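You operate a simulated robot arm through the tools that you are given. There is no shell and no other tool. Be economical: measure what you need, move in short steps, check, and stop when the job is done.

You are at the controls of a simulated two-armed robot. One attempt, no reset.

JOB
Wipe up the spill on the top of the yellow-marked table with the blue cloth and put it back.

It is judged by the outcome, as a careful person would: the job done as asked, and still so three seconds after it is handed in. It fails if anything else is knocked over, pushed out of place, dropped, spilled or broken. Flat cloth is picked up by pressing the open fingertips on it (5 to 10 N) and closing them slowly along it; thin cloth reads only 2 to 8 mm in the jaws.

ROBOT AND FRAMES
Two 7-joint arms with two-finger parallel grippers on one trunk, on a base that drives. Base frame: it is fixed to the floor where the robot stands at the start and does not move with it; the origin is under the middle of the robot, x ahead of it, y to its left, z up; the surface under the hand at the start is at about z = 765. Readings come in mm, rad, newtons and seconds.
The left shoulder is at the start at [80, 131, 947], the right one opposite. With the tool pointing down near the work surface each hand reaches from about 400 to 860 mm from the robot's upright axis, wherever it stands, measured 20 degrees to its own side. Payload 1.57 kg a hand.
The TCP of each hand is the grasp point between the finger pads, 30 mm short of the fingertips. In the tool frame z runs along the fingers and y along their closing line. Largest opening 110 mm; finger width 24, thickness 12; the body of the gripper, 48 by 112 mm, starts 78 mm behind the TCP.
Orientation is that of the tool frame in the base frame, as a unit quaternion [x, y, z, w]. With the fingers straight down and closing along the base's y, the tool's x points along the base's -x, its y along +y and its z along -z.

CONTROLS
- The arms move only by the tool jog_arm. It takes "left_targets", "right_targets" or both (then of equal length, played together; a hand with none holds still); each is a list of rows, each a list of 3 entries, a list of its own where there are three numbers: the opening in per cent of the stroke, from 0 (shut) to 100 (fully open), then the shift along the tool's x, y, z in mm, then the turn, a rotation vector about the tool's x, y, z in rad. In form: [[fingers, [x, y, z], [ax, ay, az]], ...]. A call has 1 to 8 rows; each row shifts and turns the commanded pose from where the row before left it, along the tool's axes as they then stand. Each row takes 0.2 s and may step no farther than 50 mm and 0.15 rad from the row before; otherwise, or with a gripper value out of range, the whole call is refused. A pose out of reach is approached as far as the arm can. The call stops where the force on the tool passes 40 N (or 10 N more than at its start, if that is more) or the arm is blocked; 0.2 s more then pass. Each finger travels about 108 mm/s and halts on what it meets, pressing with about 39 N; the grip force reading is that of the motor and also rises with nothing between the fingers. The clock runs only during rows and for 0.2 s after the last one: add rows that do not move to give the fingers time. It gives the time, the measured TCP pose, the force on the tool (base axes), the opening and the grip force at its end, in the units of the frame above (readings bear some noise), with the torque about the TCP (base axes, N m) and any sound that the robot's microphone picked up.
- Cameras (640 x 400 px; columns grow to the right, rows downward): "scene" is now at [-40.8, -22.6, 1426.6]; the picture's right is [-0.13, -0.99, 0.00], its down [-0.60, 0.08, -0.80] and it looks along [0.79, -0.10, -0.60] (base axes); focal length 273 px, centre (320, 200). "left" rides on the left gripper at [70, -16, -141] in its tool frame; the picture's right is [0.23, 0.97, 0.00], its down [-0.86, 0.20, -0.48] and it looks along [-0.47, 0.11, 0.88] (tool axes); focal length 222 px, centre (320, 200). "right" rides on the right gripper at [70, 16, -141] in its tool frame; the picture's right is [-0.23, 0.97, 0.00], its down [-0.86, -0.20, -0.48] and it looks along [-0.47, -0.11, 0.88] (tool axes); focal length 222 px, centre (320, 200). There is no depth. A picture from a camera that has moved, and an enlarged one, comes with that camera's place and axes in the base frame and with its lens. The place of the scene camera against the robot may be out by one fixed shift of up to 25 mm in any direction.
- get_image(camera): a new picture of that camera. No time passes.
- roll_base(legs): drives the robot by 1 to 6 legs, each [ahead, left, turn to the left] in mm, mm and rad, along the robot's own axes; the way and the turn of a leg run together, so that a leg with both is an arc; at most 1500 mm and 3.142 rad a leg. The arms and the cameras ride along, it lands a little off, and it stops where it bumps. It gives what a move gives.
- aim_head(pan, tilt): turns the head with the scene camera to pan (to the left, within 1.902 rad either way) and tilt (down, from -0.506 to 1.204), counted from straight ahead of the robot. It gives what a move gives.
- zoom(camera, box): a new picture of the part [left, top, right, bottom] of that camera's present view, enlarged. No time passes.
- sign_off(): hands the job in; it is judged then, once.

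Work in short steps. Places have to be worked out from the pictures, the camera data and where the tool is seen: move nearer, look again, correct. Check each grasp and each placing, and mend what went wrong. You have 120 turns and 92 pictures in all, those below and enlarged ones among them. Open the grippers and draw the arms clear of the work before you hand the job in, unless the task says otherwise; then end with one line.

The tools are called after "Call:" as a command line: name --argument value ..., lists and objects as JSON in quotes. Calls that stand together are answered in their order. jog_arm: Moves the arms, as the interface text tells. Its arguments: {"type":"object","properties":{"left_targets":{"type":"array","items":{"type":"array"}},"right_targets":{"type":"array","items":{"type":"array"}}},"required":[]} The other tools are called the same way: roll_base (legs) drives the base; aim_head (pan, tilt) turns the head that bears the scene camera; get_image (camera) takes a picture; zoom (camera, box) takes an enlarged picture of a part of a camera's view; sign_off () hands the job in.

At the start:

```text
time_s: 0.0
left_tcp_pos: [591.1, 231.4, 995.0]
left_orientation: [0.0, 1.0, 0.0, 0.001]
left_contact_force: [-1.1, 0.2, 0.9]
left_moment: [0.01, 0.0, -0.04]
left_gripper_width: 109.9
left_grasp_force: 0.1
right_tcp_pos: [598.3, -303.4, 960.3]
right_orientation: [0.0, 1.0, -0.001, 0.0]
right_contact_force: [0.4, -1.1, 1.1]
right_moment: [-0.02, 0.01, 0.02]
right_gripper_width: 109.9
right_grasp_force: 0.1
robot x, y, heading: [3.5, -0.9, 0.001]
head pan, tilt: [-0.127, 0.644]
```

scene: 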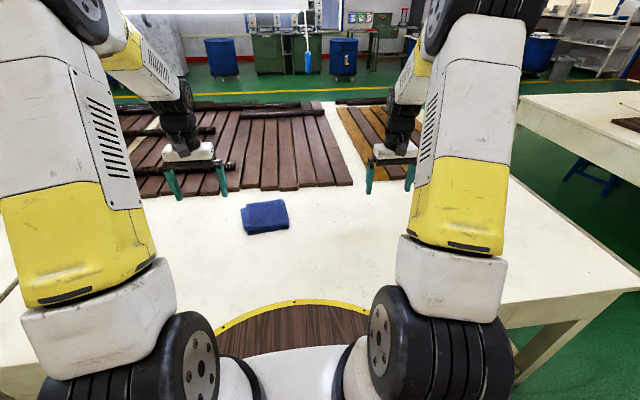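
right: 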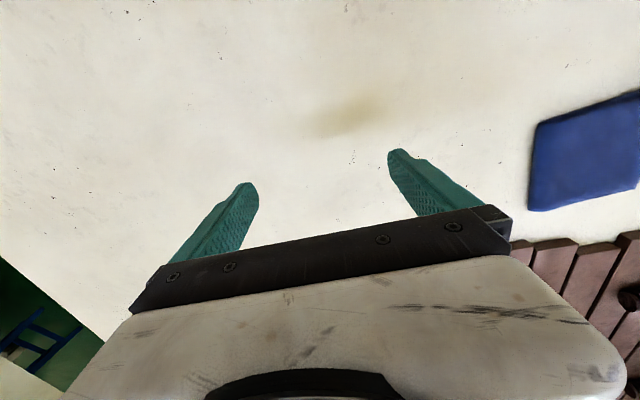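
left: 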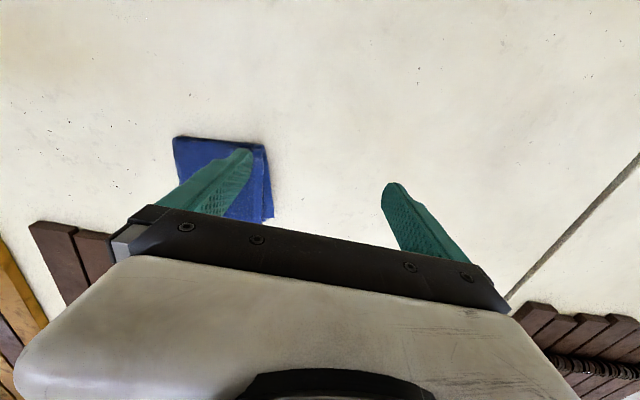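

The cloth lies at about (715, 83), and there is a faint brown stain at about (582, -256). Before I trust that stain, I'll look around to work out which table is the yellow-marked one.

Call:
aim_head --pan -0.9 --tilt 0.5

Call:
get_image --camera "scene"

Call:
aim_head --pan 0.9 --tilt 0.5

Call:
get_image --camera "scene"

```text
time_s: 1.1
left_tcp_pos: [590.8, 231.7, 995.6]
left_orientation: [0.0, 1.0, 0.0, 0.001]
left_contact_force: [-0.7, -0.5, 0.4]
left_moment: [0.02, 0.0, 0.01]
left_gripper_width: 110.0
left_grasp_force: 0.0
right_tcp_pos: [597.9, -303.2, 961.2]
right_orientation: [0.0, 1.0, 0.001, 0.0]
right_contact_force: [0.5, -0.1, 0.4]
right_moment: [-0.02, -0.02, -0.02]
right_gripper_width: 109.9
right_grasp_force: 0.0
robot x, y, heading: [-1.6, -0.8, -0.002]
head pan, tilt: [-0.901, 0.499]
```

```text
88 pictures are left
camera scene: at [-70.5, -82.8, 1439.5], right [-0.78, -0.62, 0.0], down [-0.3, 0.38, -0.88], along [0.55, -0.69, -0.48], focal length 273 px, centre (320, 200)
```

scene: 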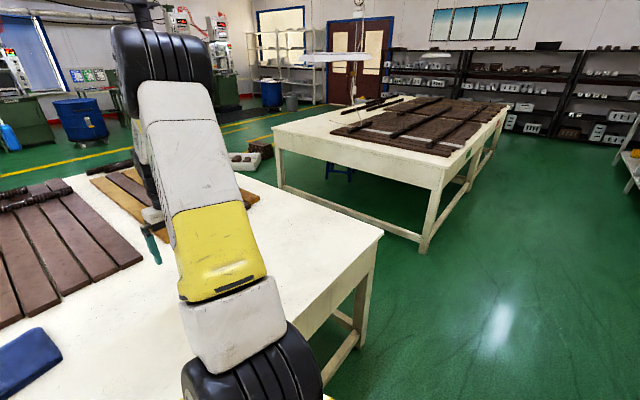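

```text
time_s: 2.9
left_tcp_pos: [591.5, 232.6, 996.0]
left_orientation: [0.0, 1.0, 0.0, 0.0]
left_contact_force: [-0.1, 0.6, 0.6]
left_moment: [0.06, 0.03, 0.0]
left_gripper_width: 110.1
left_grasp_force: 0.1
right_tcp_pos: [598.0, -304.5, 961.5]
right_orientation: [0.001, 1.0, 0.0, 0.0]
right_contact_force: [0.3, -0.2, 0.8]
right_moment: [0.0, 0.02, 0.03]
right_gripper_width: 110.0
right_grasp_force: 0.1
robot x, y, heading: [-2.1, 3.6, -0.002]
head pan, tilt: [0.901, 0.499]
```

```text
87 pictures are left
camera scene: at [-70.5, 59.8, 1439.5], right [0.78, -0.62, 0.0], down [-0.3, -0.38, -0.88], along [0.55, 0.69, -0.48], focal length 273 px, centre (320, 200)
```

scene: 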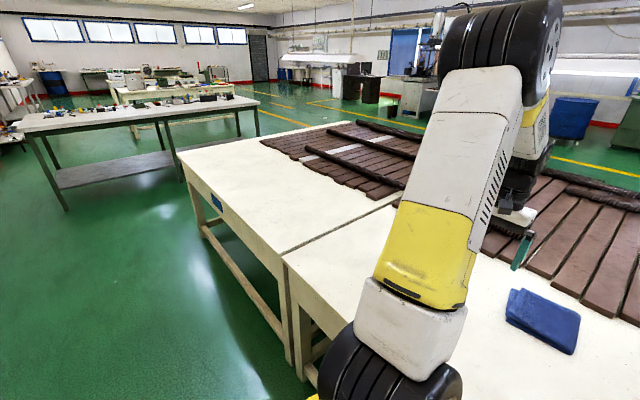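

Two tables butt together here, with a seam at the left. I'll look down at the yellow arc and then search for stains on the front tables.

Call:
aim_head --pan 0.0 --tilt 1.0

Call:
get_image --camera "scene"

Call:
zoom --camera "right" --box '[200, 40, 500, 230]'

```text
time_s: 4.1
left_tcp_pos: [590.3, 231.6, 994.8]
left_orientation: [0.0, 1.0, 0.0, 0.0]
left_contact_force: [0.3, 0.6, 0.5]
left_moment: [0.01, -0.02, 0.0]
left_gripper_width: 109.9
left_grasp_force: 0.0
right_tcp_pos: [598.3, -303.0, 961.1]
right_orientation: [0.001, 1.0, 0.0, 0.0]
right_contact_force: [0.3, 0.0, 0.3]
right_moment: [0.02, -0.04, -0.02]
right_gripper_width: 109.9
right_grasp_force: 0.0
robot x, y, heading: [-0.2, -3.2, 0.0]
head pan, tilt: [0.0, 1.0]
```

```text
86 pictures are left
camera scene: at [-57.4, -11.5, 1398.5], right [0.0, -1.0, 0.0], down [-0.84, 0.0, -0.54], along [0.54, 0.0, -0.84], focal length 273 px, centre (320, 200)
```

scene: 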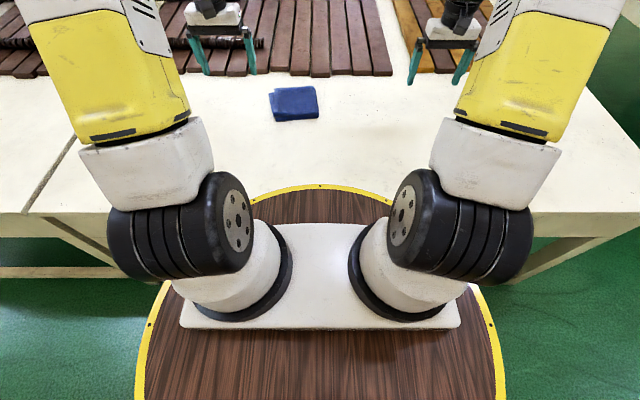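

```text
2.11 times, centred on (350, 135) of right
camera zoom: at [528.1, -287.5, 1102.1], right [0.23, 0.97, 0.0], down [0.86, -0.2, 0.48], along [0.47, -0.11, -0.88], focal length 468 px, centre (257, 337)
```

zoom: 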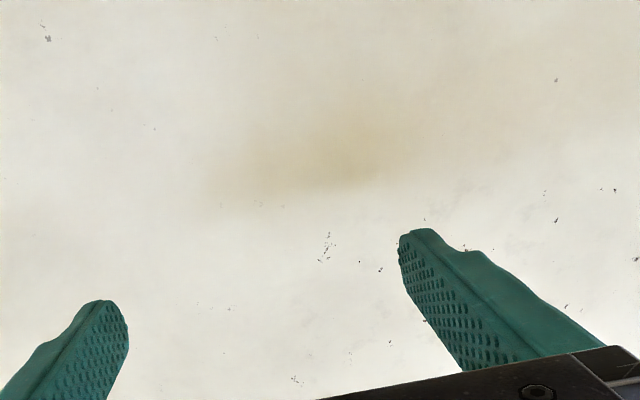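

The yellow arc is only the robot's own deck. The table at the left carries a blue tag, so I expect tags in other colours on the others. I'll look for a yellow one all round.

Call:
aim_head --pan 1.9 --tilt 0.35

Call:
get_image --camera "scene"

Call:
aim_head --pan -1.9 --tilt 0.35

Call:
get_image --camera "scene"

Call:
aim_head --pan -1.2 --tilt 0.5

Call:
get_image --camera "scene"

```text
time_s: 6.0
left_tcp_pos: [590.6, 232.0, 993.7]
left_orientation: [0.001, 1.0, 0.0, 0.0]
left_contact_force: [-0.1, -0.2, -0.3]
left_moment: [-0.03, 0.0, 0.02]
left_gripper_width: 110.1
left_grasp_force: 0.2
right_tcp_pos: [597.7, -303.6, 961.3]
right_orientation: [0.0, 1.0, 0.0, 0.0]
right_contact_force: [-0.6, -0.7, -0.6]
right_moment: [-0.03, 0.0, -0.02]
right_gripper_width: 109.9
right_grasp_force: 0.0
robot x, y, heading: [5.0, 0.2, -0.002]
head pan, tilt: [1.901, 0.351]
```

```text
84 pictures are left
camera scene: at [-157.1, 76.6, 1453.2], right [0.95, 0.32, 0.0], down [0.11, -0.33, -0.94], along [-0.3, 0.89, -0.34], focal length 273 px, centre (320, 200)
```

scene: 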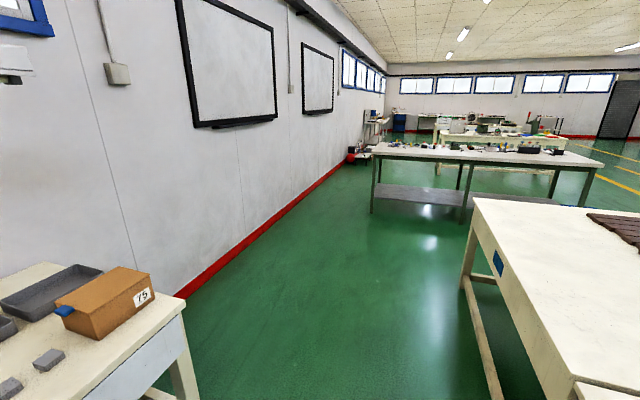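

```text
time_s: 9.1
left_tcp_pos: [591.2, 231.9, 995.2]
left_orientation: [0.0, 1.0, -0.001, 0.0]
left_contact_force: [-0.7, -0.9, -0.1]
left_moment: [0.04, 0.01, 0.02]
left_gripper_width: 110.0
left_grasp_force: 0.0
right_tcp_pos: [597.8, -303.7, 961.2]
right_orientation: [0.0, 1.0, 0.0, 0.0]
right_contact_force: [-0.2, 0.6, -0.7]
right_moment: [0.01, 0.0, 0.04]
right_gripper_width: 110.0
right_grasp_force: 0.1
robot x, y, heading: [-2.9, 0.4, 0.002]
head pan, tilt: [-1.901, 0.351]
```

```text
83 pictures are left
camera scene: at [-157.2, -99.6, 1453.2], right [-0.95, 0.32, 0.0], down [0.11, 0.33, -0.94], along [-0.3, -0.89, -0.34], focal length 273 px, centre (320, 200)
```

scene: 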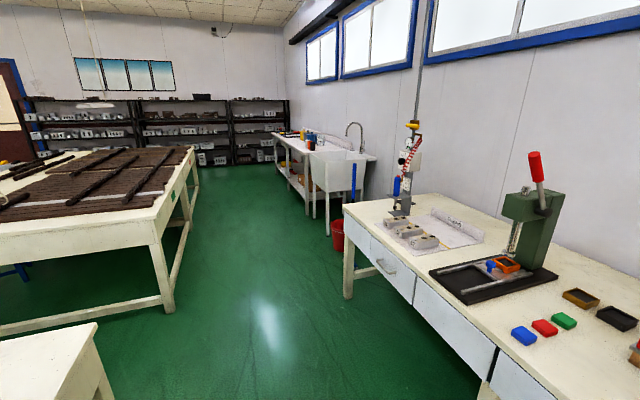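

```text
time_s: 10.2
left_tcp_pos: [591.2, 231.8, 994.4]
left_orientation: [0.0, 1.0, 0.001, 0.0]
left_contact_force: [-0.1, 0.2, 0.5]
left_moment: [0.0, -0.02, 0.01]
left_gripper_width: 109.9
left_grasp_force: 0.1
right_tcp_pos: [597.4, -303.8, 962.3]
right_orientation: [0.0, 1.0, 0.001, 0.0]
right_contact_force: [-0.2, 0.3, 0.9]
right_moment: [0.03, -0.02, -0.04]
right_gripper_width: 109.8
right_grasp_force: 0.0
robot x, y, heading: [1.7, -1.1, -0.004]
head pan, tilt: [-1.201, 0.499]
```

```text
82 pictures are left
camera scene: at [-94.2, -96.4, 1439.6], right [-0.93, -0.36, 0.0], down [-0.17, 0.45, -0.88], along [0.32, -0.82, -0.48], focal length 273 px, centre (320, 200)
```

scene: 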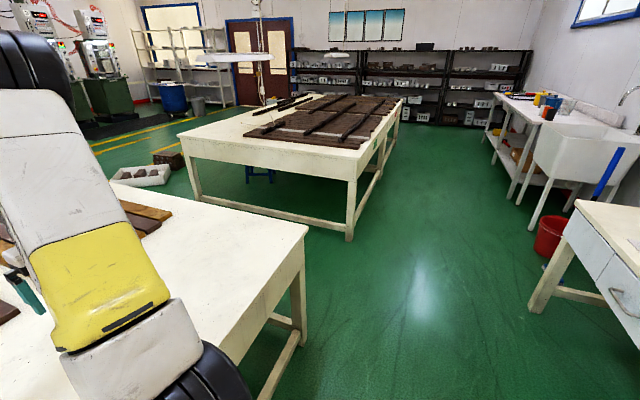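

There is a green mark on the right table's side. I'll zoom there, then look for a tag on the middle table.

Call:
aim_head --pan -1.7 --tilt 0.5

Call:
zoom --camera "scene" --box '[0, 60, 320, 260]'

Call:
aim_head --pan -0.9 --tilt 1.0

Call:
get_image --camera "scene"

Call:
aim_head --pan 0.9 --tilt 1.0

Call:
get_image --camera "scene"

```text
time_s: 11.1
left_tcp_pos: [592.0, 231.4, 995.1]
left_orientation: [0.0, 1.0, 0.0, 0.0]
left_contact_force: [-0.5, -0.3, -0.3]
left_moment: [0.03, 0.02, 0.02]
left_gripper_width: 109.9
left_grasp_force: 0.0
right_tcp_pos: [597.4, -302.8, 962.2]
right_orientation: [-0.001, 1.0, 0.0, 0.0]
right_contact_force: [0.2, -0.2, 0.3]
right_moment: [-0.02, -0.02, 0.0]
right_gripper_width: 109.8
right_grasp_force: 0.0
robot x, y, heading: [3.8, -3.9, 0.0]
head pan, tilt: [-1.7, 0.499]
```

```text
2.00 times, centred on (160, 160) of scene
camera zoom: at [-138.7, -101.8, 1439.5], right [-0.99, 0.13, 0.0], down [0.06, 0.47, -0.88], along [-0.11, -0.87, -0.48], focal length 546 px, centre (640, 280)
```

zoom: 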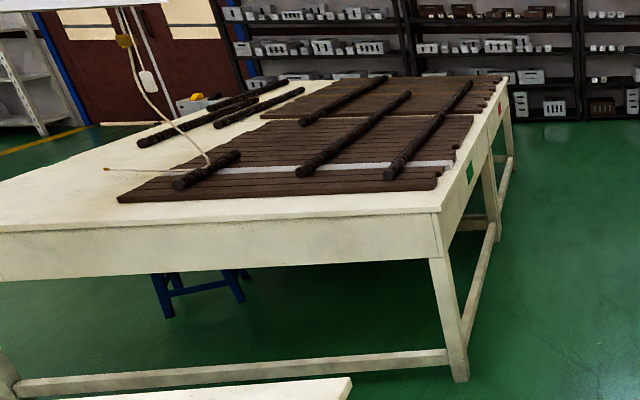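

```text
time_s: 12.2
left_tcp_pos: [590.6, 232.4, 994.7]
left_orientation: [0.0, 1.0, 0.0, 0.0]
left_contact_force: [0.0, 0.2, 0.3]
left_moment: [-0.01, 0.0, 0.01]
left_gripper_width: 110.1
left_grasp_force: 0.0
right_tcp_pos: [598.2, -303.0, 961.9]
right_orientation: [0.0, 1.0, 0.0, 0.0]
right_contact_force: [0.8, 0.9, -0.1]
right_moment: [0.02, 0.01, -0.04]
right_gripper_width: 109.9
right_grasp_force: 0.1
robot x, y, heading: [-0.1, 2.4, -0.0]
head pan, tilt: [-0.901, 1.0]
```

```text
80 pictures are left
camera scene: at [-83.8, -66.2, 1398.5], right [-0.78, -0.62, 0.0], down [-0.52, 0.66, -0.54], along [0.34, -0.42, -0.84], focal length 273 px, centre (320, 200)
```

scene: 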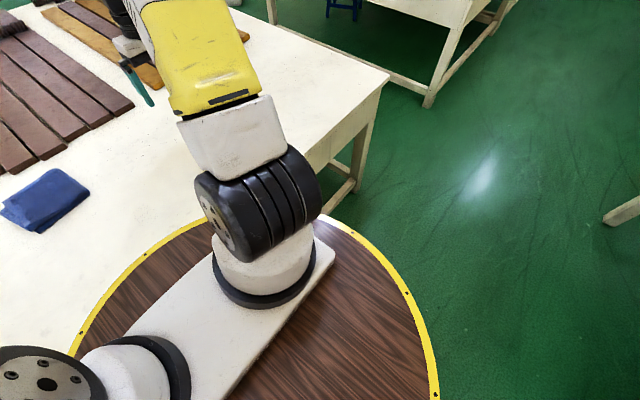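

```text
time_s: 14.1
left_tcp_pos: [590.8, 232.8, 994.9]
left_orientation: [0.0, 1.0, 0.0, 0.0]
left_contact_force: [0.2, -0.3, -0.1]
left_moment: [0.05, 0.02, 0.0]
left_gripper_width: 110.1
left_grasp_force: 0.2
right_tcp_pos: [596.6, -302.0, 962.7]
right_orientation: [0.0, 1.0, -0.001, 0.001]
right_contact_force: [-0.5, 0.3, -0.1]
right_moment: [-0.02, -0.01, 0.01]
right_gripper_width: 109.9
right_grasp_force: 0.0
robot x, y, heading: [-0.1, 0.7, 0.002]
head pan, tilt: [0.901, 1.0]
```

```text
79 pictures are left
camera scene: at [-83.8, 43.1, 1398.4], right [0.78, -0.62, 0.0], down [-0.52, -0.66, -0.54], along [0.34, 0.42, -0.84], focal length 273 px, centre (320, 200)
```

scene: 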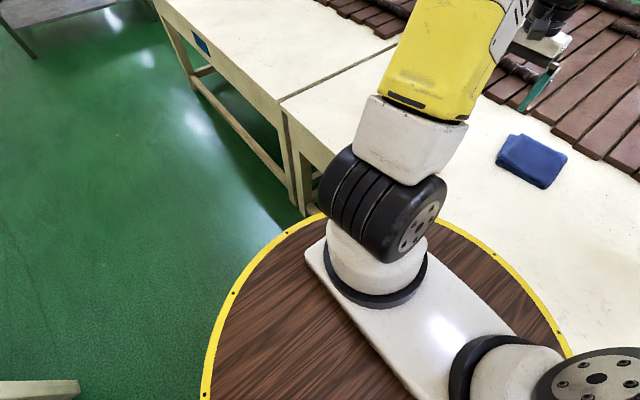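

Each table's tag is on the side facing -x: blue on the left table, green on the right, and red beyond that. The middle table's near side is hidden under my deck, so I'll back off 300 mm (the tables behind me start near x = -850) and look.

Call:
roll_base --legs '[[-300, 0, 0]]'

Call:
aim_head --pan 0.0 --tilt 0.8

Call:
get_image --camera "scene"

```text
time_s: 16.1
left_tcp_pos: [289.3, 232.5, 994.4]
left_orientation: [0.001, 1.0, -0.001, 0.0]
left_contact_force: [0.0, -0.1, -0.1]
left_moment: [-0.01, 0.0, 0.0]
left_gripper_width: 110.1
left_grasp_force: 0.1
right_tcp_pos: [297.1, -303.4, 961.0]
right_orientation: [0.0, 1.0, -0.001, 0.0]
right_contact_force: [-0.1, -0.1, -0.7]
right_moment: [-0.01, 0.0, -0.04]
right_gripper_width: 110.0
right_grasp_force: 0.1
robot x, y, heading: [-301.4, -0.0, 0.003]
head pan, tilt: [0.901, 1.0]
```

```text
time_s: 17.3
left_tcp_pos: [291.0, 231.6, 994.1]
left_orientation: [0.0, 1.0, 0.0, 0.0]
left_contact_force: [0.5, -0.1, 0.5]
left_moment: [0.0, -0.01, -0.05]
left_gripper_width: 110.1
left_grasp_force: 0.1
right_tcp_pos: [297.5, -304.3, 961.7]
right_orientation: [0.0, 1.0, 0.0, 0.0]
right_contact_force: [0.4, -0.4, 0.3]
right_moment: [0.02, 0.0, 0.03]
right_gripper_width: 109.8
right_grasp_force: 0.0
robot x, y, heading: [-300.0, 2.5, -0.002]
head pan, tilt: [0.0, 0.799]
```

```text
78 pictures are left
camera scene: at [-347.7, -11.4, 1413.6], right [0.0, -1.0, 0.0], down [-0.72, 0.0, -0.7], along [0.7, 0.0, -0.72], focal length 273 px, centre (320, 200)
```

scene: 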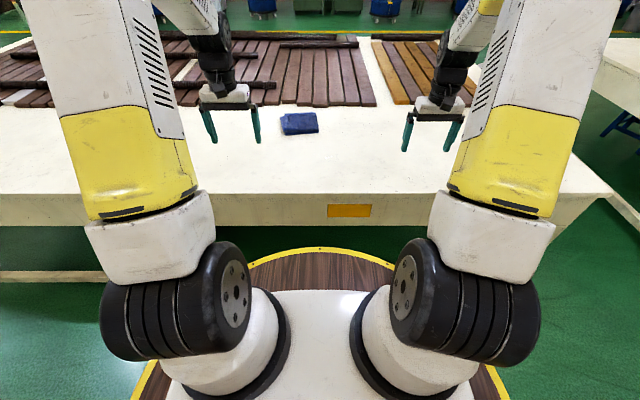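

The middle table carries the yellow tag. Next I'll check this tabletop for spills from here, using the wrist cameras and the scene camera.

Call:
get_image --camera "right"

Call:
zoom --camera "scene" --box '[180, 20, 500, 220]'

Call:
aim_head --pan -0.6 --tilt 0.65

Call:
get_image --camera "scene"

```text
77 pictures are left
camera right: at [226.7, -287.6, 1102.1], right [0.23, 0.97, 0.0], down [0.86, -0.2, 0.48], along [0.47, -0.11, -0.88], focal length 222 px, centre (320, 200)
```

right: 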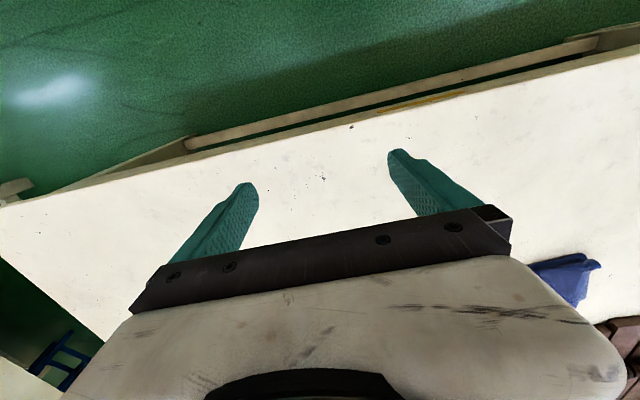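

```text
2.00 times, centred on (340, 120) of scene
camera zoom: at [-347.7, -11.4, 1413.6], right [0.0, -1.0, 0.0], down [-0.72, 0.0, -0.7], along [0.7, 0.0, -0.72], focal length 546 px, centre (280, 360)
```

zoom: 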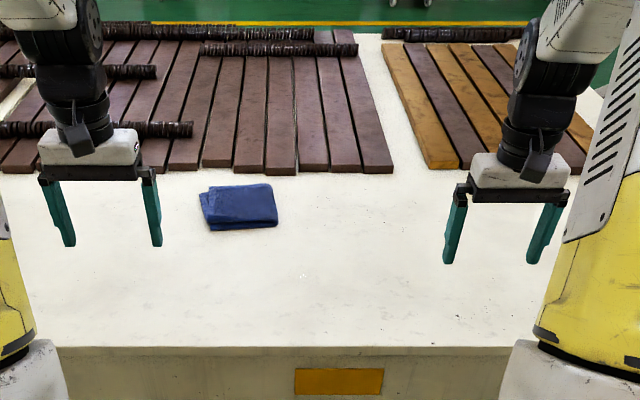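

```text
time_s: 18.3
left_tcp_pos: [290.8, 232.0, 993.5]
left_orientation: [0.0, 1.0, 0.0, -0.001]
left_contact_force: [-0.3, -0.1, 0.2]
left_moment: [0.04, 0.0, -0.02]
left_gripper_width: 110.3
left_grasp_force: 0.0
right_tcp_pos: [296.2, -302.9, 960.6]
right_orientation: [0.0, 1.0, 0.001, -0.001]
right_contact_force: [0.2, -0.4, 0.7]
right_moment: [0.01, 0.02, 0.01]
right_gripper_width: 109.8
right_grasp_force: 0.0
robot x, y, heading: [-305.0, 3.8, 0.002]
head pan, tilt: [-0.6, 0.649]
```

```text
75 pictures are left
camera scene: at [-356.8, -60.4, 1426.1], right [-0.56, -0.83, 0.0], down [-0.5, 0.34, -0.8], along [0.66, -0.45, -0.6], focal length 273 px, centre (320, 200)
```

scene: 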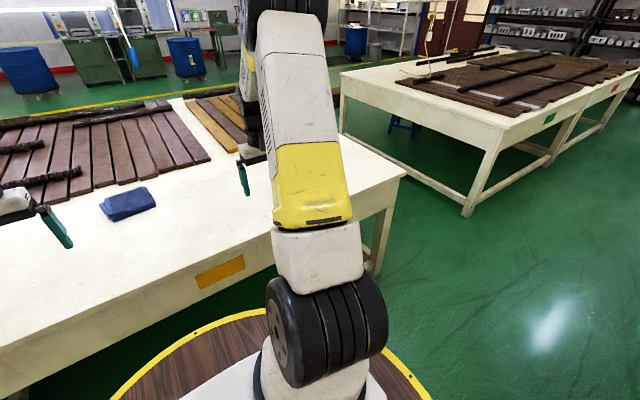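

I haven't seen any other spill. I'll drive back to where I was and look closely at the faint stain and the rest of the tabletop.

Call:
roll_base --legs '[[300, 0, 0]]'

Call:
aim_head --pan -0.3 --tilt 0.9

Call:
zoom --camera "scene" --box '[160, 0, 480, 200]'

Call:
get_image --camera "right"

Call:
get_image --camera "left"

```text
time_s: 20.3
left_tcp_pos: [590.8, 233.5, 994.7]
left_orientation: [-0.001, 1.0, 0.0, 0.0]
left_contact_force: [0.7, 0.4, 0.0]
left_moment: [-0.02, -0.01, 0.01]
left_gripper_width: 110.1
left_grasp_force: 0.1
right_tcp_pos: [596.9, -301.9, 960.1]
right_orientation: [0.0, 1.0, 0.0, 0.0]
right_contact_force: [-1.4, -0.5, 0.6]
right_moment: [0.0, 0.0, -0.03]
right_gripper_width: 109.9
right_grasp_force: 0.1
robot x, y, heading: [2.4, -1.3, 0.0]
head pan, tilt: [-0.6, 0.649]
```

```text
time_s: 21.1
left_tcp_pos: [589.1, 233.1, 994.7]
left_orientation: [-0.001, 1.0, 0.0, 0.0]
left_contact_force: [-0.3, -0.2, -0.1]
left_moment: [0.01, 0.0, 0.01]
left_gripper_width: 110.0
left_grasp_force: 0.0
right_tcp_pos: [595.5, -303.0, 962.0]
right_orientation: [-0.001, 1.0, -0.001, 0.001]
right_contact_force: [0.2, 0.0, 0.4]
right_moment: [-0.01, -0.01, -0.02]
right_gripper_width: 109.9
right_grasp_force: 0.0
robot x, y, heading: [-2.3, -0.2, 0.001]
head pan, tilt: [-0.3, 0.901]
```

```text
2.00 times, centred on (320, 100) of scene
camera zoom: at [-56.8, -33.9, 1405.7], right [-0.3, -0.96, 0.0], down [-0.75, 0.23, -0.62], along [0.59, -0.18, -0.78], focal length 546 px, centre (320, 400)
```

zoom: 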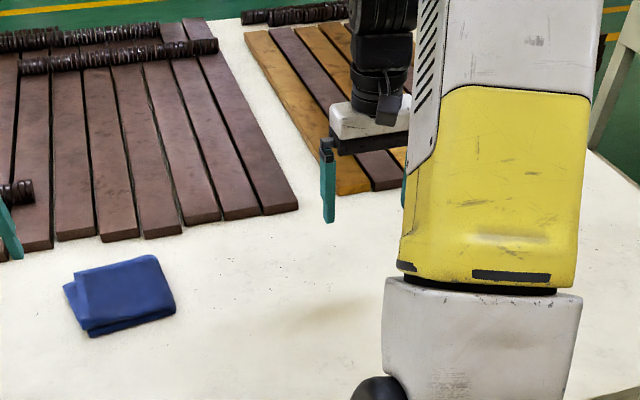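

```text
73 pictures are left
camera right: at [526.5, -286.9, 1102.1], right [0.23, 0.97, 0.0], down [0.86, -0.2, 0.48], along [0.47, -0.11, -0.88], focal length 222 px, centre (320, 200)
```

right: 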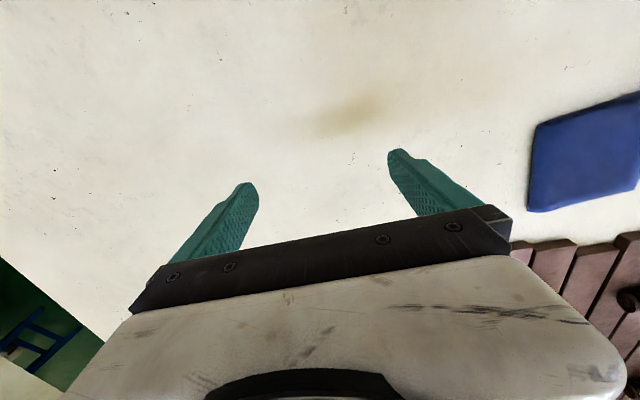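

```text
72 pictures are left
camera left: at [520.4, 216.8, 1136.3], right [-0.23, 0.97, 0.0], down [0.85, 0.2, 0.48], along [0.47, 0.11, -0.88], focal length 222 px, centre (320, 200)
```

left: 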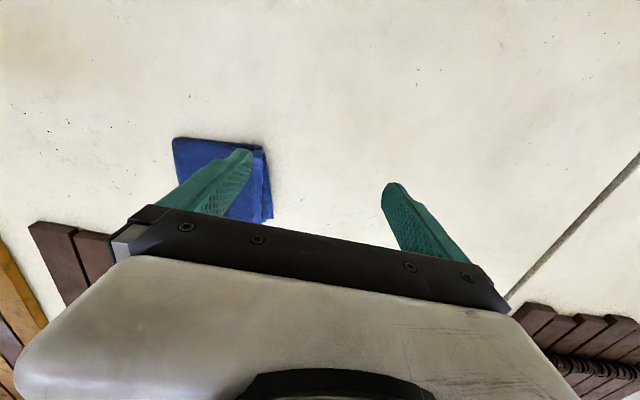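

The faint brown spill is confirmed on the yellow-tagged table, centred near (578, -260) and about 140 × 90 mm. The right hand can reach both the cloth and the spill. I'll move the left hand outward out of the way and bring the right hand above the cloth to look.

Call:
jog_arm --left_targets '[[100, [0, 25, 0], [0, 0, 0]], [100, [0, 25, 0], [0, 0, 0]], [100, [0, 25, 0], [0, 0, 0]], [100, [0, 25, 0], [0, 0, 0]], [100, [0, 15, 0], [0, 0, 0]], [100, [0, 15, 0], [0, 0, 0]], [100, [0, 0, 0], [0, 0, 0]], [100, [0, 0, 0], [0, 0, 0]]]' --right_targets '[[100, [-8, 45, 0], [0, 0, 0]], [100, [-8, 45, 0], [0, 0, 0]], [100, [-8, 45, 0], [0, 0, 0]], [100, [-8, 45, 0], [0, 0, 0]], [100, [-8, 45, 0], [0, 0, 0]], [100, [-8, 45, 0], [0, 0, 0]], [100, [-8, 45, 0], [0, 0, 0]], [100, [-8, 45, 0], [0, 0, 0]]]'

Call:
get_image --camera "right"

Call:
get_image --camera "scene"

```text
time_s: 22.9
left_tcp_pos: [589.9, 364.1, 995.4]
left_orientation: [0.0, 1.0, 0.0, -0.001]
left_contact_force: [0.2, 0.3, -0.1]
left_moment: [0.04, 0.02, 0.01]
left_gripper_width: 110.0
left_grasp_force: 0.1
right_tcp_pos: [660.8, 58.0, 960.0]
right_orientation: [0.001, 1.0, 0.0, -0.001]
right_contact_force: [-0.1, 0.3, 0.4]
right_moment: [0.02, -0.02, 0.02]
right_gripper_width: 110.0
right_grasp_force: 0.1
robot x, y, heading: [-0.0, -2.7, -0.003]
head pan, tilt: [-0.3, 0.901]
```

```text
71 pictures are left
camera right: at [590.4, 73.7, 1100.9], right [0.23, 0.97, 0.0], down [0.86, -0.2, 0.48], along [0.47, -0.11, -0.88], focal length 222 px, centre (320, 200)
```

right: 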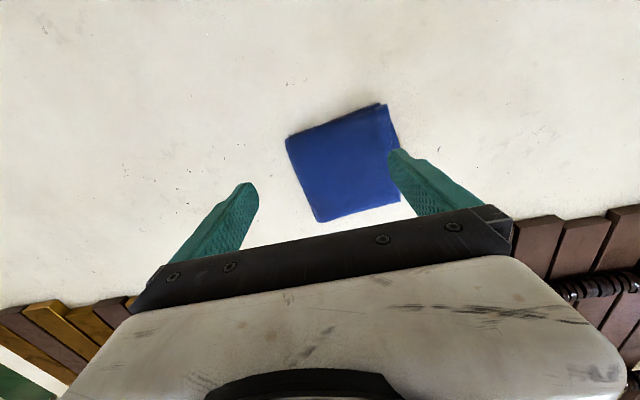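

```text
70 pictures are left
camera scene: at [-56.9, -34.1, 1405.6], right [-0.3, -0.96, 0.0], down [-0.75, 0.23, -0.62], along [0.59, -0.18, -0.78], focal length 273 px, centre (320, 200)
```

scene: 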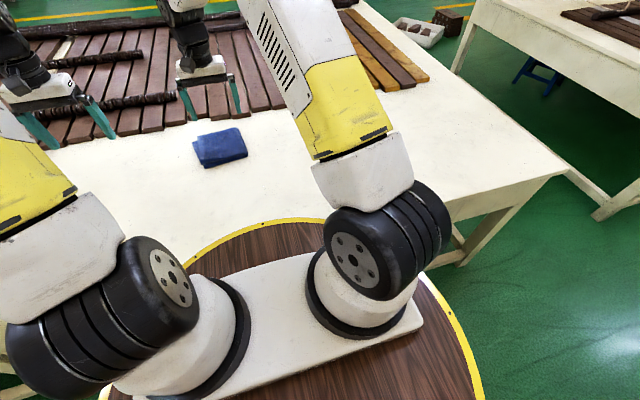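

The cloth is about 140 mm square, centred near (718, 87), almost square to the axes. I'll move over its centre and come down to about 35 mm above it.

Call:
jog_arm --right_targets '[[100, [-20, 10, 0], [0, 0, 0]], [90, [-20, 10, 10], [0, 0, 0]], [80, [-17, 9, 30], [0, 0, 0]], [70, [0, 0, 30], [0, 0, 0]], [60, [0, 0, 30], [0, 0, 0]], [60, [0, 0, 20], [0, 0, 0]], [60, [0, 0, 0], [0, 0, 0]]]'

Call:
get_image --camera "right"

Call:
zoom --camera "scene" --box '[120, 60, 320, 185]'

```text
time_s: 24.5
left_tcp_pos: [589.3, 363.0, 994.9]
left_orientation: [-0.001, 1.0, 0.0, 0.0]
left_contact_force: [-0.3, 0.4, 0.2]
left_moment: [-0.01, 0.02, -0.02]
left_gripper_width: 110.3
left_grasp_force: 0.0
right_tcp_pos: [717.4, 85.2, 840.6]
right_orientation: [-0.001, 1.0, 0.0, 0.0]
right_contact_force: [0.4, 0.4, 1.4]
right_moment: [0.0, 0.0, 0.02]
right_gripper_width: 66.1
right_grasp_force: 0.1
robot x, y, heading: [-1.0, 1.2, -0.001]
head pan, tilt: [-0.3, 0.901]
```

```text
69 pictures are left
camera right: at [647.1, 102.0, 981.6], right [0.23, 0.97, 0.0], down [0.86, -0.2, 0.48], along [0.47, -0.11, -0.88], focal length 222 px, centre (320, 200)
```

right: 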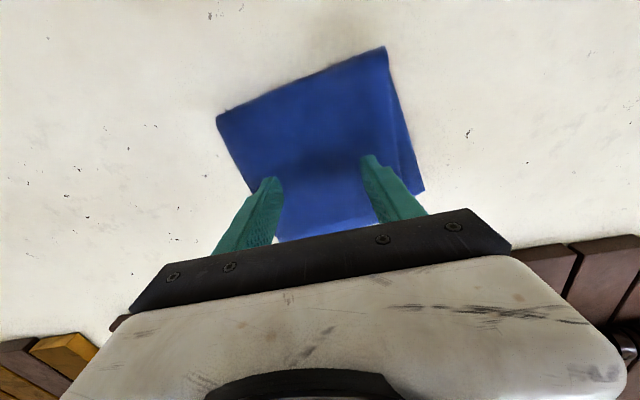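

```text
3.20 times, centred on (220, 122) of scene
camera zoom: at [-56.8, -33.7, 1405.7], right [-0.29, -0.96, 0.0], down [-0.75, 0.23, -0.62], along [0.59, -0.18, -0.78], focal length 874 px, centre (640, 448)
```

zoom: 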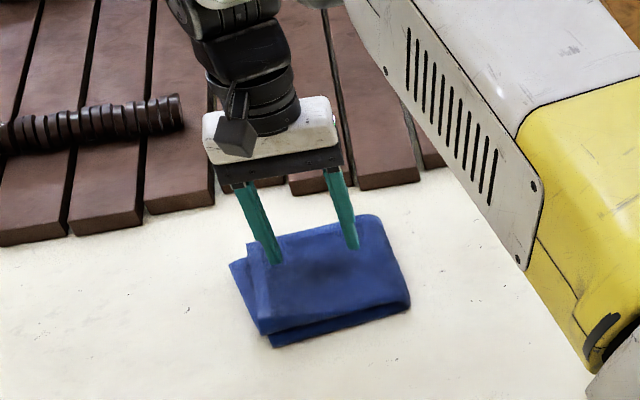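

The fingers are over the middle of the folded cloth. I'll lower in small steps until I feel contact.

Call:
jog_arm --right_targets '[[60, [0, 0, 15], [0, 0, 0]], [60, [0, 0, 10], [0, 0, 0]], [60, [0, 0, 5], [0, 0, 0]], [60, [0, 0, 0], [0, 0, 0]]]'

```text
time_s: 25.5
left_tcp_pos: [588.0, 363.3, 994.9]
left_orientation: [-0.001, 1.0, 0.001, 0.0]
left_contact_force: [0.7, -0.1, 0.4]
left_moment: [0.02, 0.01, -0.02]
left_gripper_width: 109.9
left_grasp_force: 0.1
right_tcp_pos: [717.6, 85.9, 811.1]
right_orientation: [-0.001, 1.0, 0.0, 0.0]
right_contact_force: [-1.0, 0.1, 1.3]
right_moment: [0.0, -0.01, -0.02]
right_gripper_width: 65.4
right_grasp_force: 0.2
robot x, y, heading: [-3.8, -2.3, -0.002]
head pan, tilt: [-0.3, 0.901]
```

No contact yet at tip height 781, so I'll keep lowering.

Call:
jog_arm --right_targets '[[60, [0, 0, 3], [0, 0, 0]], [60, [0, 0, 3], [0, 0, 0]], [60, [0, 0, 0], [0, 0, 0]]]'

```text
time_s: 26.3
left_tcp_pos: [588.0, 364.6, 993.6]
left_orientation: [-0.001, 1.0, -0.001, 0.0]
left_contact_force: [0.1, 0.0, 0.3]
left_moment: [0.0, 0.01, -0.01]
left_gripper_width: 109.7
left_grasp_force: 0.1
right_tcp_pos: [716.2, 86.3, 806.2]
right_orientation: [-0.001, 1.0, 0.0, 0.001]
right_contact_force: [-0.4, -0.5, 13.2]
right_moment: [-0.02, 0.01, 0.01]
right_gripper_width: 65.2
right_grasp_force: 0.1
robot x, y, heading: [-3.1, -0.0, 0.009]
head pan, tilt: [-0.3, 0.901]
```

I have contact at 13 N with the tips near z = 776. I'll ease up 1 mm to get into the 5–10 N range, then close slowly.

Call:
jog_arm --right_targets '[[60, [0, 0, -1], [0, 0, 0]], [60, [0, 0, 0], [0, 0, 0]]]'

Call:
jog_arm --right_targets '[[53, [0, 0, 0], [0, 0, 0]], [46, [0, 0, 0], [0, 0, 0]], [39, [0, 0, 0], [0, 0, 0]], [32, [0, 0, 0], [0, 0, 0]], [25, [0, 0, 0], [0, 0, 0]], [18, [0, 0, 0], [0, 0, 0]], [11, [0, 0, 0], [0, 0, 0]], [5, [0, 0, 0], [0, 0, 0]]]'

Call:
jog_arm --right_targets '[[0, [0, 0, 0], [0, 0, 0]], [0, [0, 0, 0], [0, 0, 0]], [0, [0, 0, 0], [0, 0, 0]]]'

Call:
get_image --camera "right"

```text
time_s: 26.9
left_tcp_pos: [588.7, 364.5, 994.0]
left_orientation: [-0.002, 1.0, 0.0, 0.0]
left_contact_force: [-0.6, 0.1, -0.1]
left_moment: [-0.02, 0.0, 0.02]
left_gripper_width: 110.0
left_grasp_force: 0.1
right_tcp_pos: [717.3, 86.8, 807.0]
right_orientation: [-0.001, 1.0, 0.0, 0.001]
right_contact_force: [1.7, -0.6, 11.4]
right_moment: [0.0, -0.06, -0.02]
right_gripper_width: 65.1
right_grasp_force: 0.0
robot x, y, heading: [-1.0, -1.6, 0.0]
head pan, tilt: [-0.3, 0.901]
```

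```text
time_s: 28.7
left_tcp_pos: [588.4, 364.9, 994.2]
left_orientation: [-0.001, 1.0, 0.0, 0.0]
left_contact_force: [0.4, -0.3, -0.1]
left_moment: [0.0, 0.0, 0.06]
left_gripper_width: 109.7
left_grasp_force: 0.1
right_tcp_pos: [716.6, 86.8, 807.0]
right_orientation: [-0.002, 1.0, -0.001, -0.001]
right_contact_force: [-0.9, 0.2, 11.4]
right_moment: [-0.02, 0.0, 0.02]
right_gripper_width: 15.4
right_grasp_force: 31.2
robot x, y, heading: [-4.0, 0.2, 0.003]
head pan, tilt: [-0.3, 0.901]
```

```text
time_s: 29.5
left_tcp_pos: [588.0, 363.2, 995.8]
left_orientation: [-0.001, 1.0, 0.0, -0.001]
left_contact_force: [-0.5, -0.4, 0.4]
left_moment: [0.01, -0.03, 0.0]
left_gripper_width: 110.0
left_grasp_force: 0.1
right_tcp_pos: [716.2, 86.5, 807.5]
right_orientation: [-0.001, 1.0, -0.001, 0.0]
right_contact_force: [-1.4, 0.8, 9.8]
right_moment: [-0.02, -0.02, -0.02]
right_gripper_width: 15.4
right_grasp_force: 31.3
robot x, y, heading: [-0.9, 0.1, 0.002]
head pan, tilt: [-0.3, 0.901]
```

```text
67 pictures are left
camera right: at [646.7, 102.2, 947.5], right [0.23, 0.97, 0.0], down [0.86, -0.2, 0.48], along [0.47, -0.11, -0.88], focal length 222 px, centre (320, 200)
```

right: 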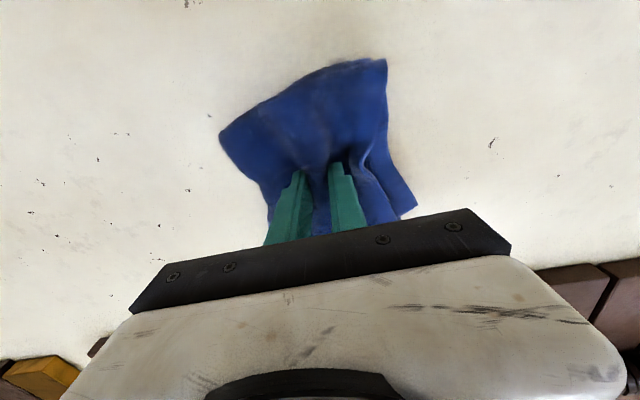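

The cloth has bunched between the fingers at 15 mm with a firm grip. I'll lift it and check that everything comes up.

Call:
jog_arm --right_targets '[[0, [0, 0, -10], [0, 0, 0]], [0, [0, 0, -20], [0, 0, 0]], [0, [0, 0, -30], [0, 0, 0]], [0, [0, 0, -40], [0, 0, 0]], [0, [0, 0, 0], [0, 0, 0]]]'

Call:
get_image --camera "right"

Call:
zoom --camera "scene" --box '[120, 60, 320, 185]'

```text
time_s: 30.7
left_tcp_pos: [588.3, 363.6, 993.2]
left_orientation: [-0.002, 1.0, 0.0, 0.0]
left_contact_force: [0.1, 1.0, 0.4]
left_moment: [-0.01, -0.02, -0.02]
left_gripper_width: 109.9
left_grasp_force: 0.0
right_tcp_pos: [717.2, 85.8, 906.5]
right_orientation: [-0.001, 1.0, 0.0, 0.0]
right_contact_force: [-0.1, 0.3, -0.7]
right_moment: [-0.02, 0.04, 0.01]
right_gripper_width: 15.0
right_grasp_force: 30.8
robot x, y, heading: [-2.0, 1.0, 0.003]
head pan, tilt: [-0.3, 0.901]
```

```text
66 pictures are left
camera right: at [647.3, 102.0, 1047.4], right [0.23, 0.97, 0.0], down [0.86, -0.2, 0.48], along [0.47, -0.11, -0.88], focal length 222 px, centre (320, 200)
```

right: 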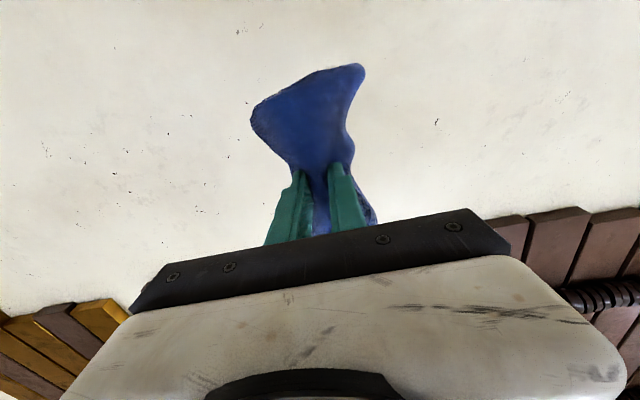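

```text
3.20 times, centred on (220, 122) of scene
camera zoom: at [-56.7, -33.7, 1405.7], right [-0.29, -0.96, 0.0], down [-0.75, 0.23, -0.62], along [0.59, -0.18, -0.78], focal length 874 px, centre (640, 448)
```

zoom: 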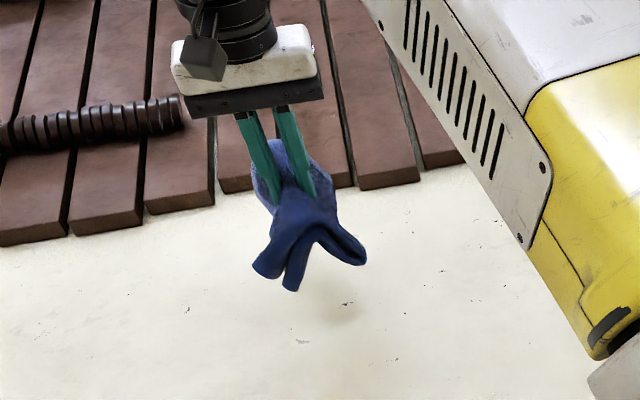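

The whole cloth is up. I'll remember its home as TCP (717, 86). Now I'll carry it over towards the spill and re-locate the stain.

Call:
jog_arm --right_targets '[[0, [12, -43, 0], [0, 0, 0]], [0, [12, -43, 0], [0, 0, 0]], [0, [12, -43, 0], [0, 0, 0]], [0, [12, -43, 0], [0, 0, 0]], [0, [12, -43, 0], [0, 0, 0]], [0, [12, -43, 0], [0, 0, 0]], [0, [12, -43, 0], [0, 0, 0]], [0, [12, -43, 0], [0, 0, 0]]]'

Call:
aim_head --pan -0.5 --tilt 0.9

Call:
get_image --camera "right"

Call:
get_image --camera "scene"

```text
time_s: 32.5
left_tcp_pos: [588.9, 364.7, 993.9]
left_orientation: [-0.001, 1.0, 0.0, 0.0]
left_contact_force: [0.0, 0.5, -0.2]
left_moment: [-0.01, -0.03, 0.0]
left_gripper_width: 110.0
left_grasp_force: 0.1
right_tcp_pos: [621.0, -257.6, 906.4]
right_orientation: [-0.001, 1.0, 0.0, 0.0]
right_contact_force: [0.7, 0.1, 0.3]
right_moment: [-0.05, 0.02, 0.01]
right_gripper_width: 15.3
right_grasp_force: 31.2
robot x, y, heading: [-2.4, 3.1, 0.001]
head pan, tilt: [-0.3, 0.901]
```

```text
time_s: 33.3
left_tcp_pos: [588.4, 363.0, 994.4]
left_orientation: [0.0, 1.0, 0.0, -0.001]
left_contact_force: [0.4, -0.1, -0.3]
left_moment: [-0.01, 0.0, -0.02]
left_gripper_width: 109.9
left_grasp_force: 0.0
right_tcp_pos: [622.0, -257.5, 906.3]
right_orientation: [-0.001, 1.0, -0.001, 0.0]
right_contact_force: [-0.3, -0.3, -0.1]
right_moment: [-0.07, 0.0, 0.01]
right_gripper_width: 15.0
right_grasp_force: 31.0
robot x, y, heading: [-2.6, 2.6, 0.002]
head pan, tilt: [-0.499, 0.901]
```

```text
64 pictures are left
camera right: at [552.0, -241.5, 1047.5], right [0.23, 0.97, 0.0], down [0.86, -0.2, 0.48], along [0.47, -0.11, -0.88], focal length 222 px, centre (320, 200)
```

right: 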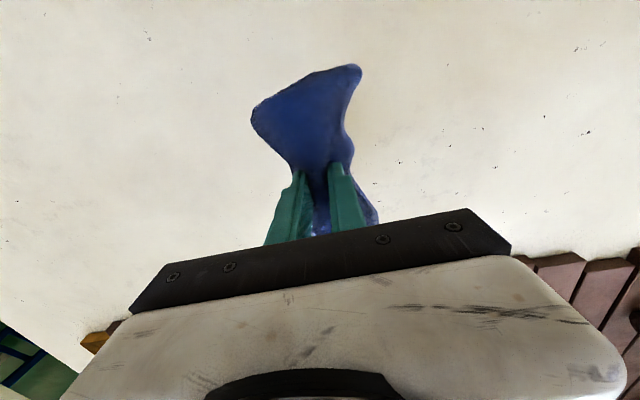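

```text
63 pictures are left
camera scene: at [-62.6, -47.5, 1405.7], right [-0.48, -0.88, 0.0], down [-0.69, 0.37, -0.62], along [0.55, -0.3, -0.78], focal length 273 px, centre (320, 200)
```

scene: 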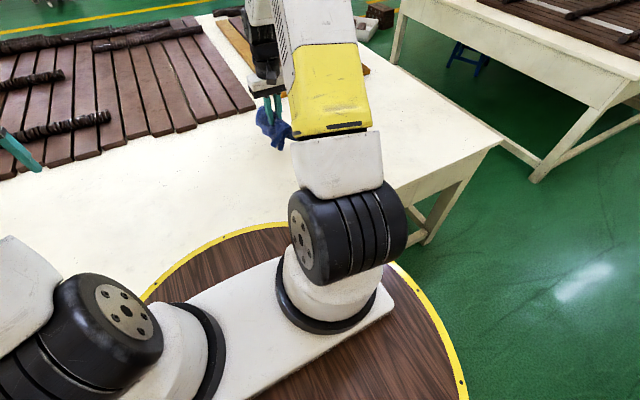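

The cloth now hides the stain from the wrist camera, so I'll work from the measured extents: x 535–617, y -331 to -192. I'll go to the corner (545, -190) and lower to feel for contact.

Call:
jog_arm --right_targets '[[0, [26, 23, 0], [0, 0, 0]], [0, [26, 23, 0], [0, 0, 0]], [0, [25, 22, 0], [0, 0, 0]], [0, [0, 0, 30], [0, 0, 0]], [0, [0, 0, 30], [0, 0, 0]], [0, [0, 0, 20], [0, 0, 0]], [0, [0, 0, 8], [0, 0, 0]], [0, [0, 0, 0], [0, 0, 0]]]'

Call:
get_image --camera "right"

```text
time_s: 35.1
left_tcp_pos: [588.2, 364.7, 994.0]
left_orientation: [-0.001, 1.0, 0.0, 0.0]
left_contact_force: [0.3, -0.3, 0.3]
left_moment: [-0.04, 0.01, 0.02]
left_gripper_width: 110.1
left_grasp_force: 0.1
right_tcp_pos: [544.1, -189.5, 819.6]
right_orientation: [-0.001, 1.0, -0.001, 0.0]
right_contact_force: [-0.1, -0.1, 4.5]
right_moment: [-0.03, 0.01, 0.02]
right_gripper_width: 15.4
right_grasp_force: 30.5
robot x, y, heading: [-2.4, 3.6, 0.0]
head pan, tilt: [-0.499, 0.901]
```

```text
62 pictures are left
camera right: at [474.1, -173.9, 959.0], right [0.23, 0.97, 0.0], down [0.85, -0.2, 0.48], along [0.47, -0.11, -0.88], focal length 222 px, centre (320, 200)
```

right: 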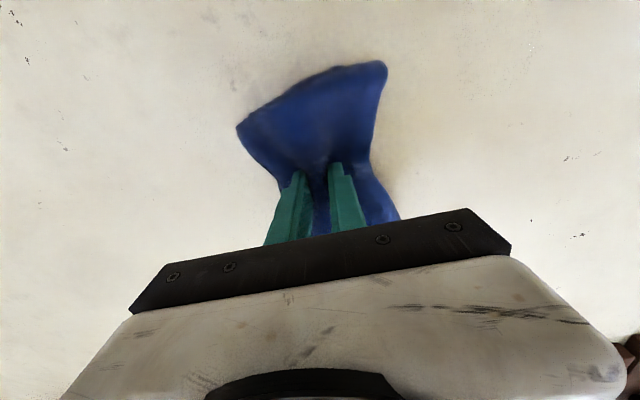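

Contact is 4.5 N. I'll press a little more and then make the first strokes.

Call:
jog_arm --right_targets '[[0, [0, 0, 3], [0, 0, 0]], [0, [0, 0, 3], [0, 0, 0]], [0, [0, 0, 2], [0, 0, 0]], [0, [0, 0, 0], [0, 0, 0]]]'

```text
time_s: 36.1
left_tcp_pos: [588.0, 363.5, 993.9]
left_orientation: [-0.002, 1.0, 0.0, 0.0]
left_contact_force: [0.3, 0.4, 0.4]
left_moment: [-0.02, 0.03, 0.0]
left_gripper_width: 110.2
left_grasp_force: 0.1
right_tcp_pos: [544.6, -190.4, 811.3]
right_orientation: [0.0, 1.0, -0.001, 0.001]
right_contact_force: [-2.0, -3.1, 26.9]
right_moment: [-0.12, -0.06, -0.02]
right_gripper_width: 15.1
right_grasp_force: 31.4
robot x, y, heading: [1.0, -2.3, 0.001]
head pan, tilt: [-0.499, 0.901]
```

27 N is more than I need. I'll ease up 4 mm and stroke along y.

Call:
jog_arm --right_targets '[[0, [0, 0, -4], [0, 0, 0]], [0, [0, -25, 0], [0, 0, 0]], [0, [0, -25, 0], [0, 0, 0]], [0, [0, -25, 0], [0, 0, 0]], [0, [0, -25, 0], [0, 0, 0]], [0, [0, -25, 0], [0, 0, 0]], [0, [0, -25, 0], [0, 0, 0]], [0, [-20, 0, 0], [0, 0, 0]]]'

Call:
jog_arm --right_targets '[[0, [0, 25, 0], [0, 0, 0]], [0, [0, 25, 0], [0, 0, 0]], [0, [0, 25, 0], [0, 0, 0]], [0, [0, 25, 0], [0, 0, 0]], [0, [0, 25, 0], [0, 0, 0]], [0, [0, 25, 0], [0, 0, 0]], [0, [-20, 0, 0], [0, 0, 0]]]'

Call:
get_image --camera "right"

```text
time_s: 37.9
left_tcp_pos: [589.0, 364.2, 996.3]
left_orientation: [-0.001, 1.0, 0.0, 0.0]
left_contact_force: [-0.5, -0.7, -0.3]
left_moment: [-0.03, -0.02, 0.0]
left_gripper_width: 110.0
left_grasp_force: 0.0
right_tcp_pos: [564.7, -340.0, 815.2]
right_orientation: [0.0, 1.0, 0.0, 0.0]
right_contact_force: [-2.5, 1.0, 5.8]
right_moment: [-0.02, 0.05, 0.03]
right_gripper_width: 15.5
right_grasp_force: 30.8
robot x, y, heading: [-0.1, 1.7, 0.002]
head pan, tilt: [-0.499, 0.901]
```

```text
time_s: 39.5
left_tcp_pos: [589.3, 365.0, 994.5]
left_orientation: [-0.001, 1.0, 0.001, 0.0]
left_contact_force: [-0.8, -0.2, 0.3]
left_moment: [-0.01, -0.04, -0.01]
left_gripper_width: 110.2
left_grasp_force: 0.0
right_tcp_pos: [583.8, -189.6, 814.2]
right_orientation: [0.001, 1.0, 0.0, 0.0]
right_contact_force: [-1.3, 0.1, 6.0]
right_moment: [-0.01, 0.0, 0.0]
right_gripper_width: 15.1
right_grasp_force: 31.2
robot x, y, heading: [1.2, -1.0, 0.003]
head pan, tilt: [-0.499, 0.901]
```

```text
61 pictures are left
camera right: at [513.8, -174.1, 955.0], right [0.23, 0.97, 0.0], down [0.86, -0.2, 0.48], along [0.47, -0.11, -0.88], focal length 222 px, centre (320, 200)
```

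right: 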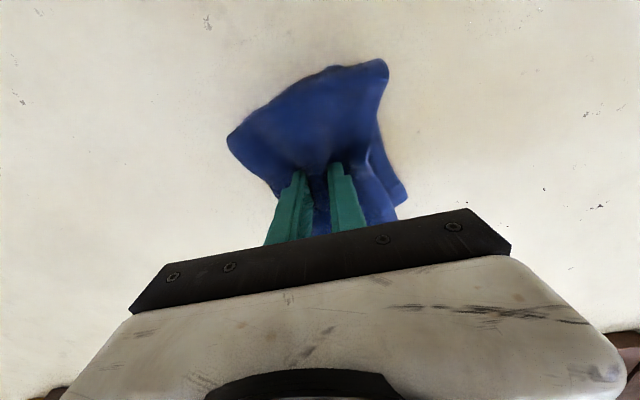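

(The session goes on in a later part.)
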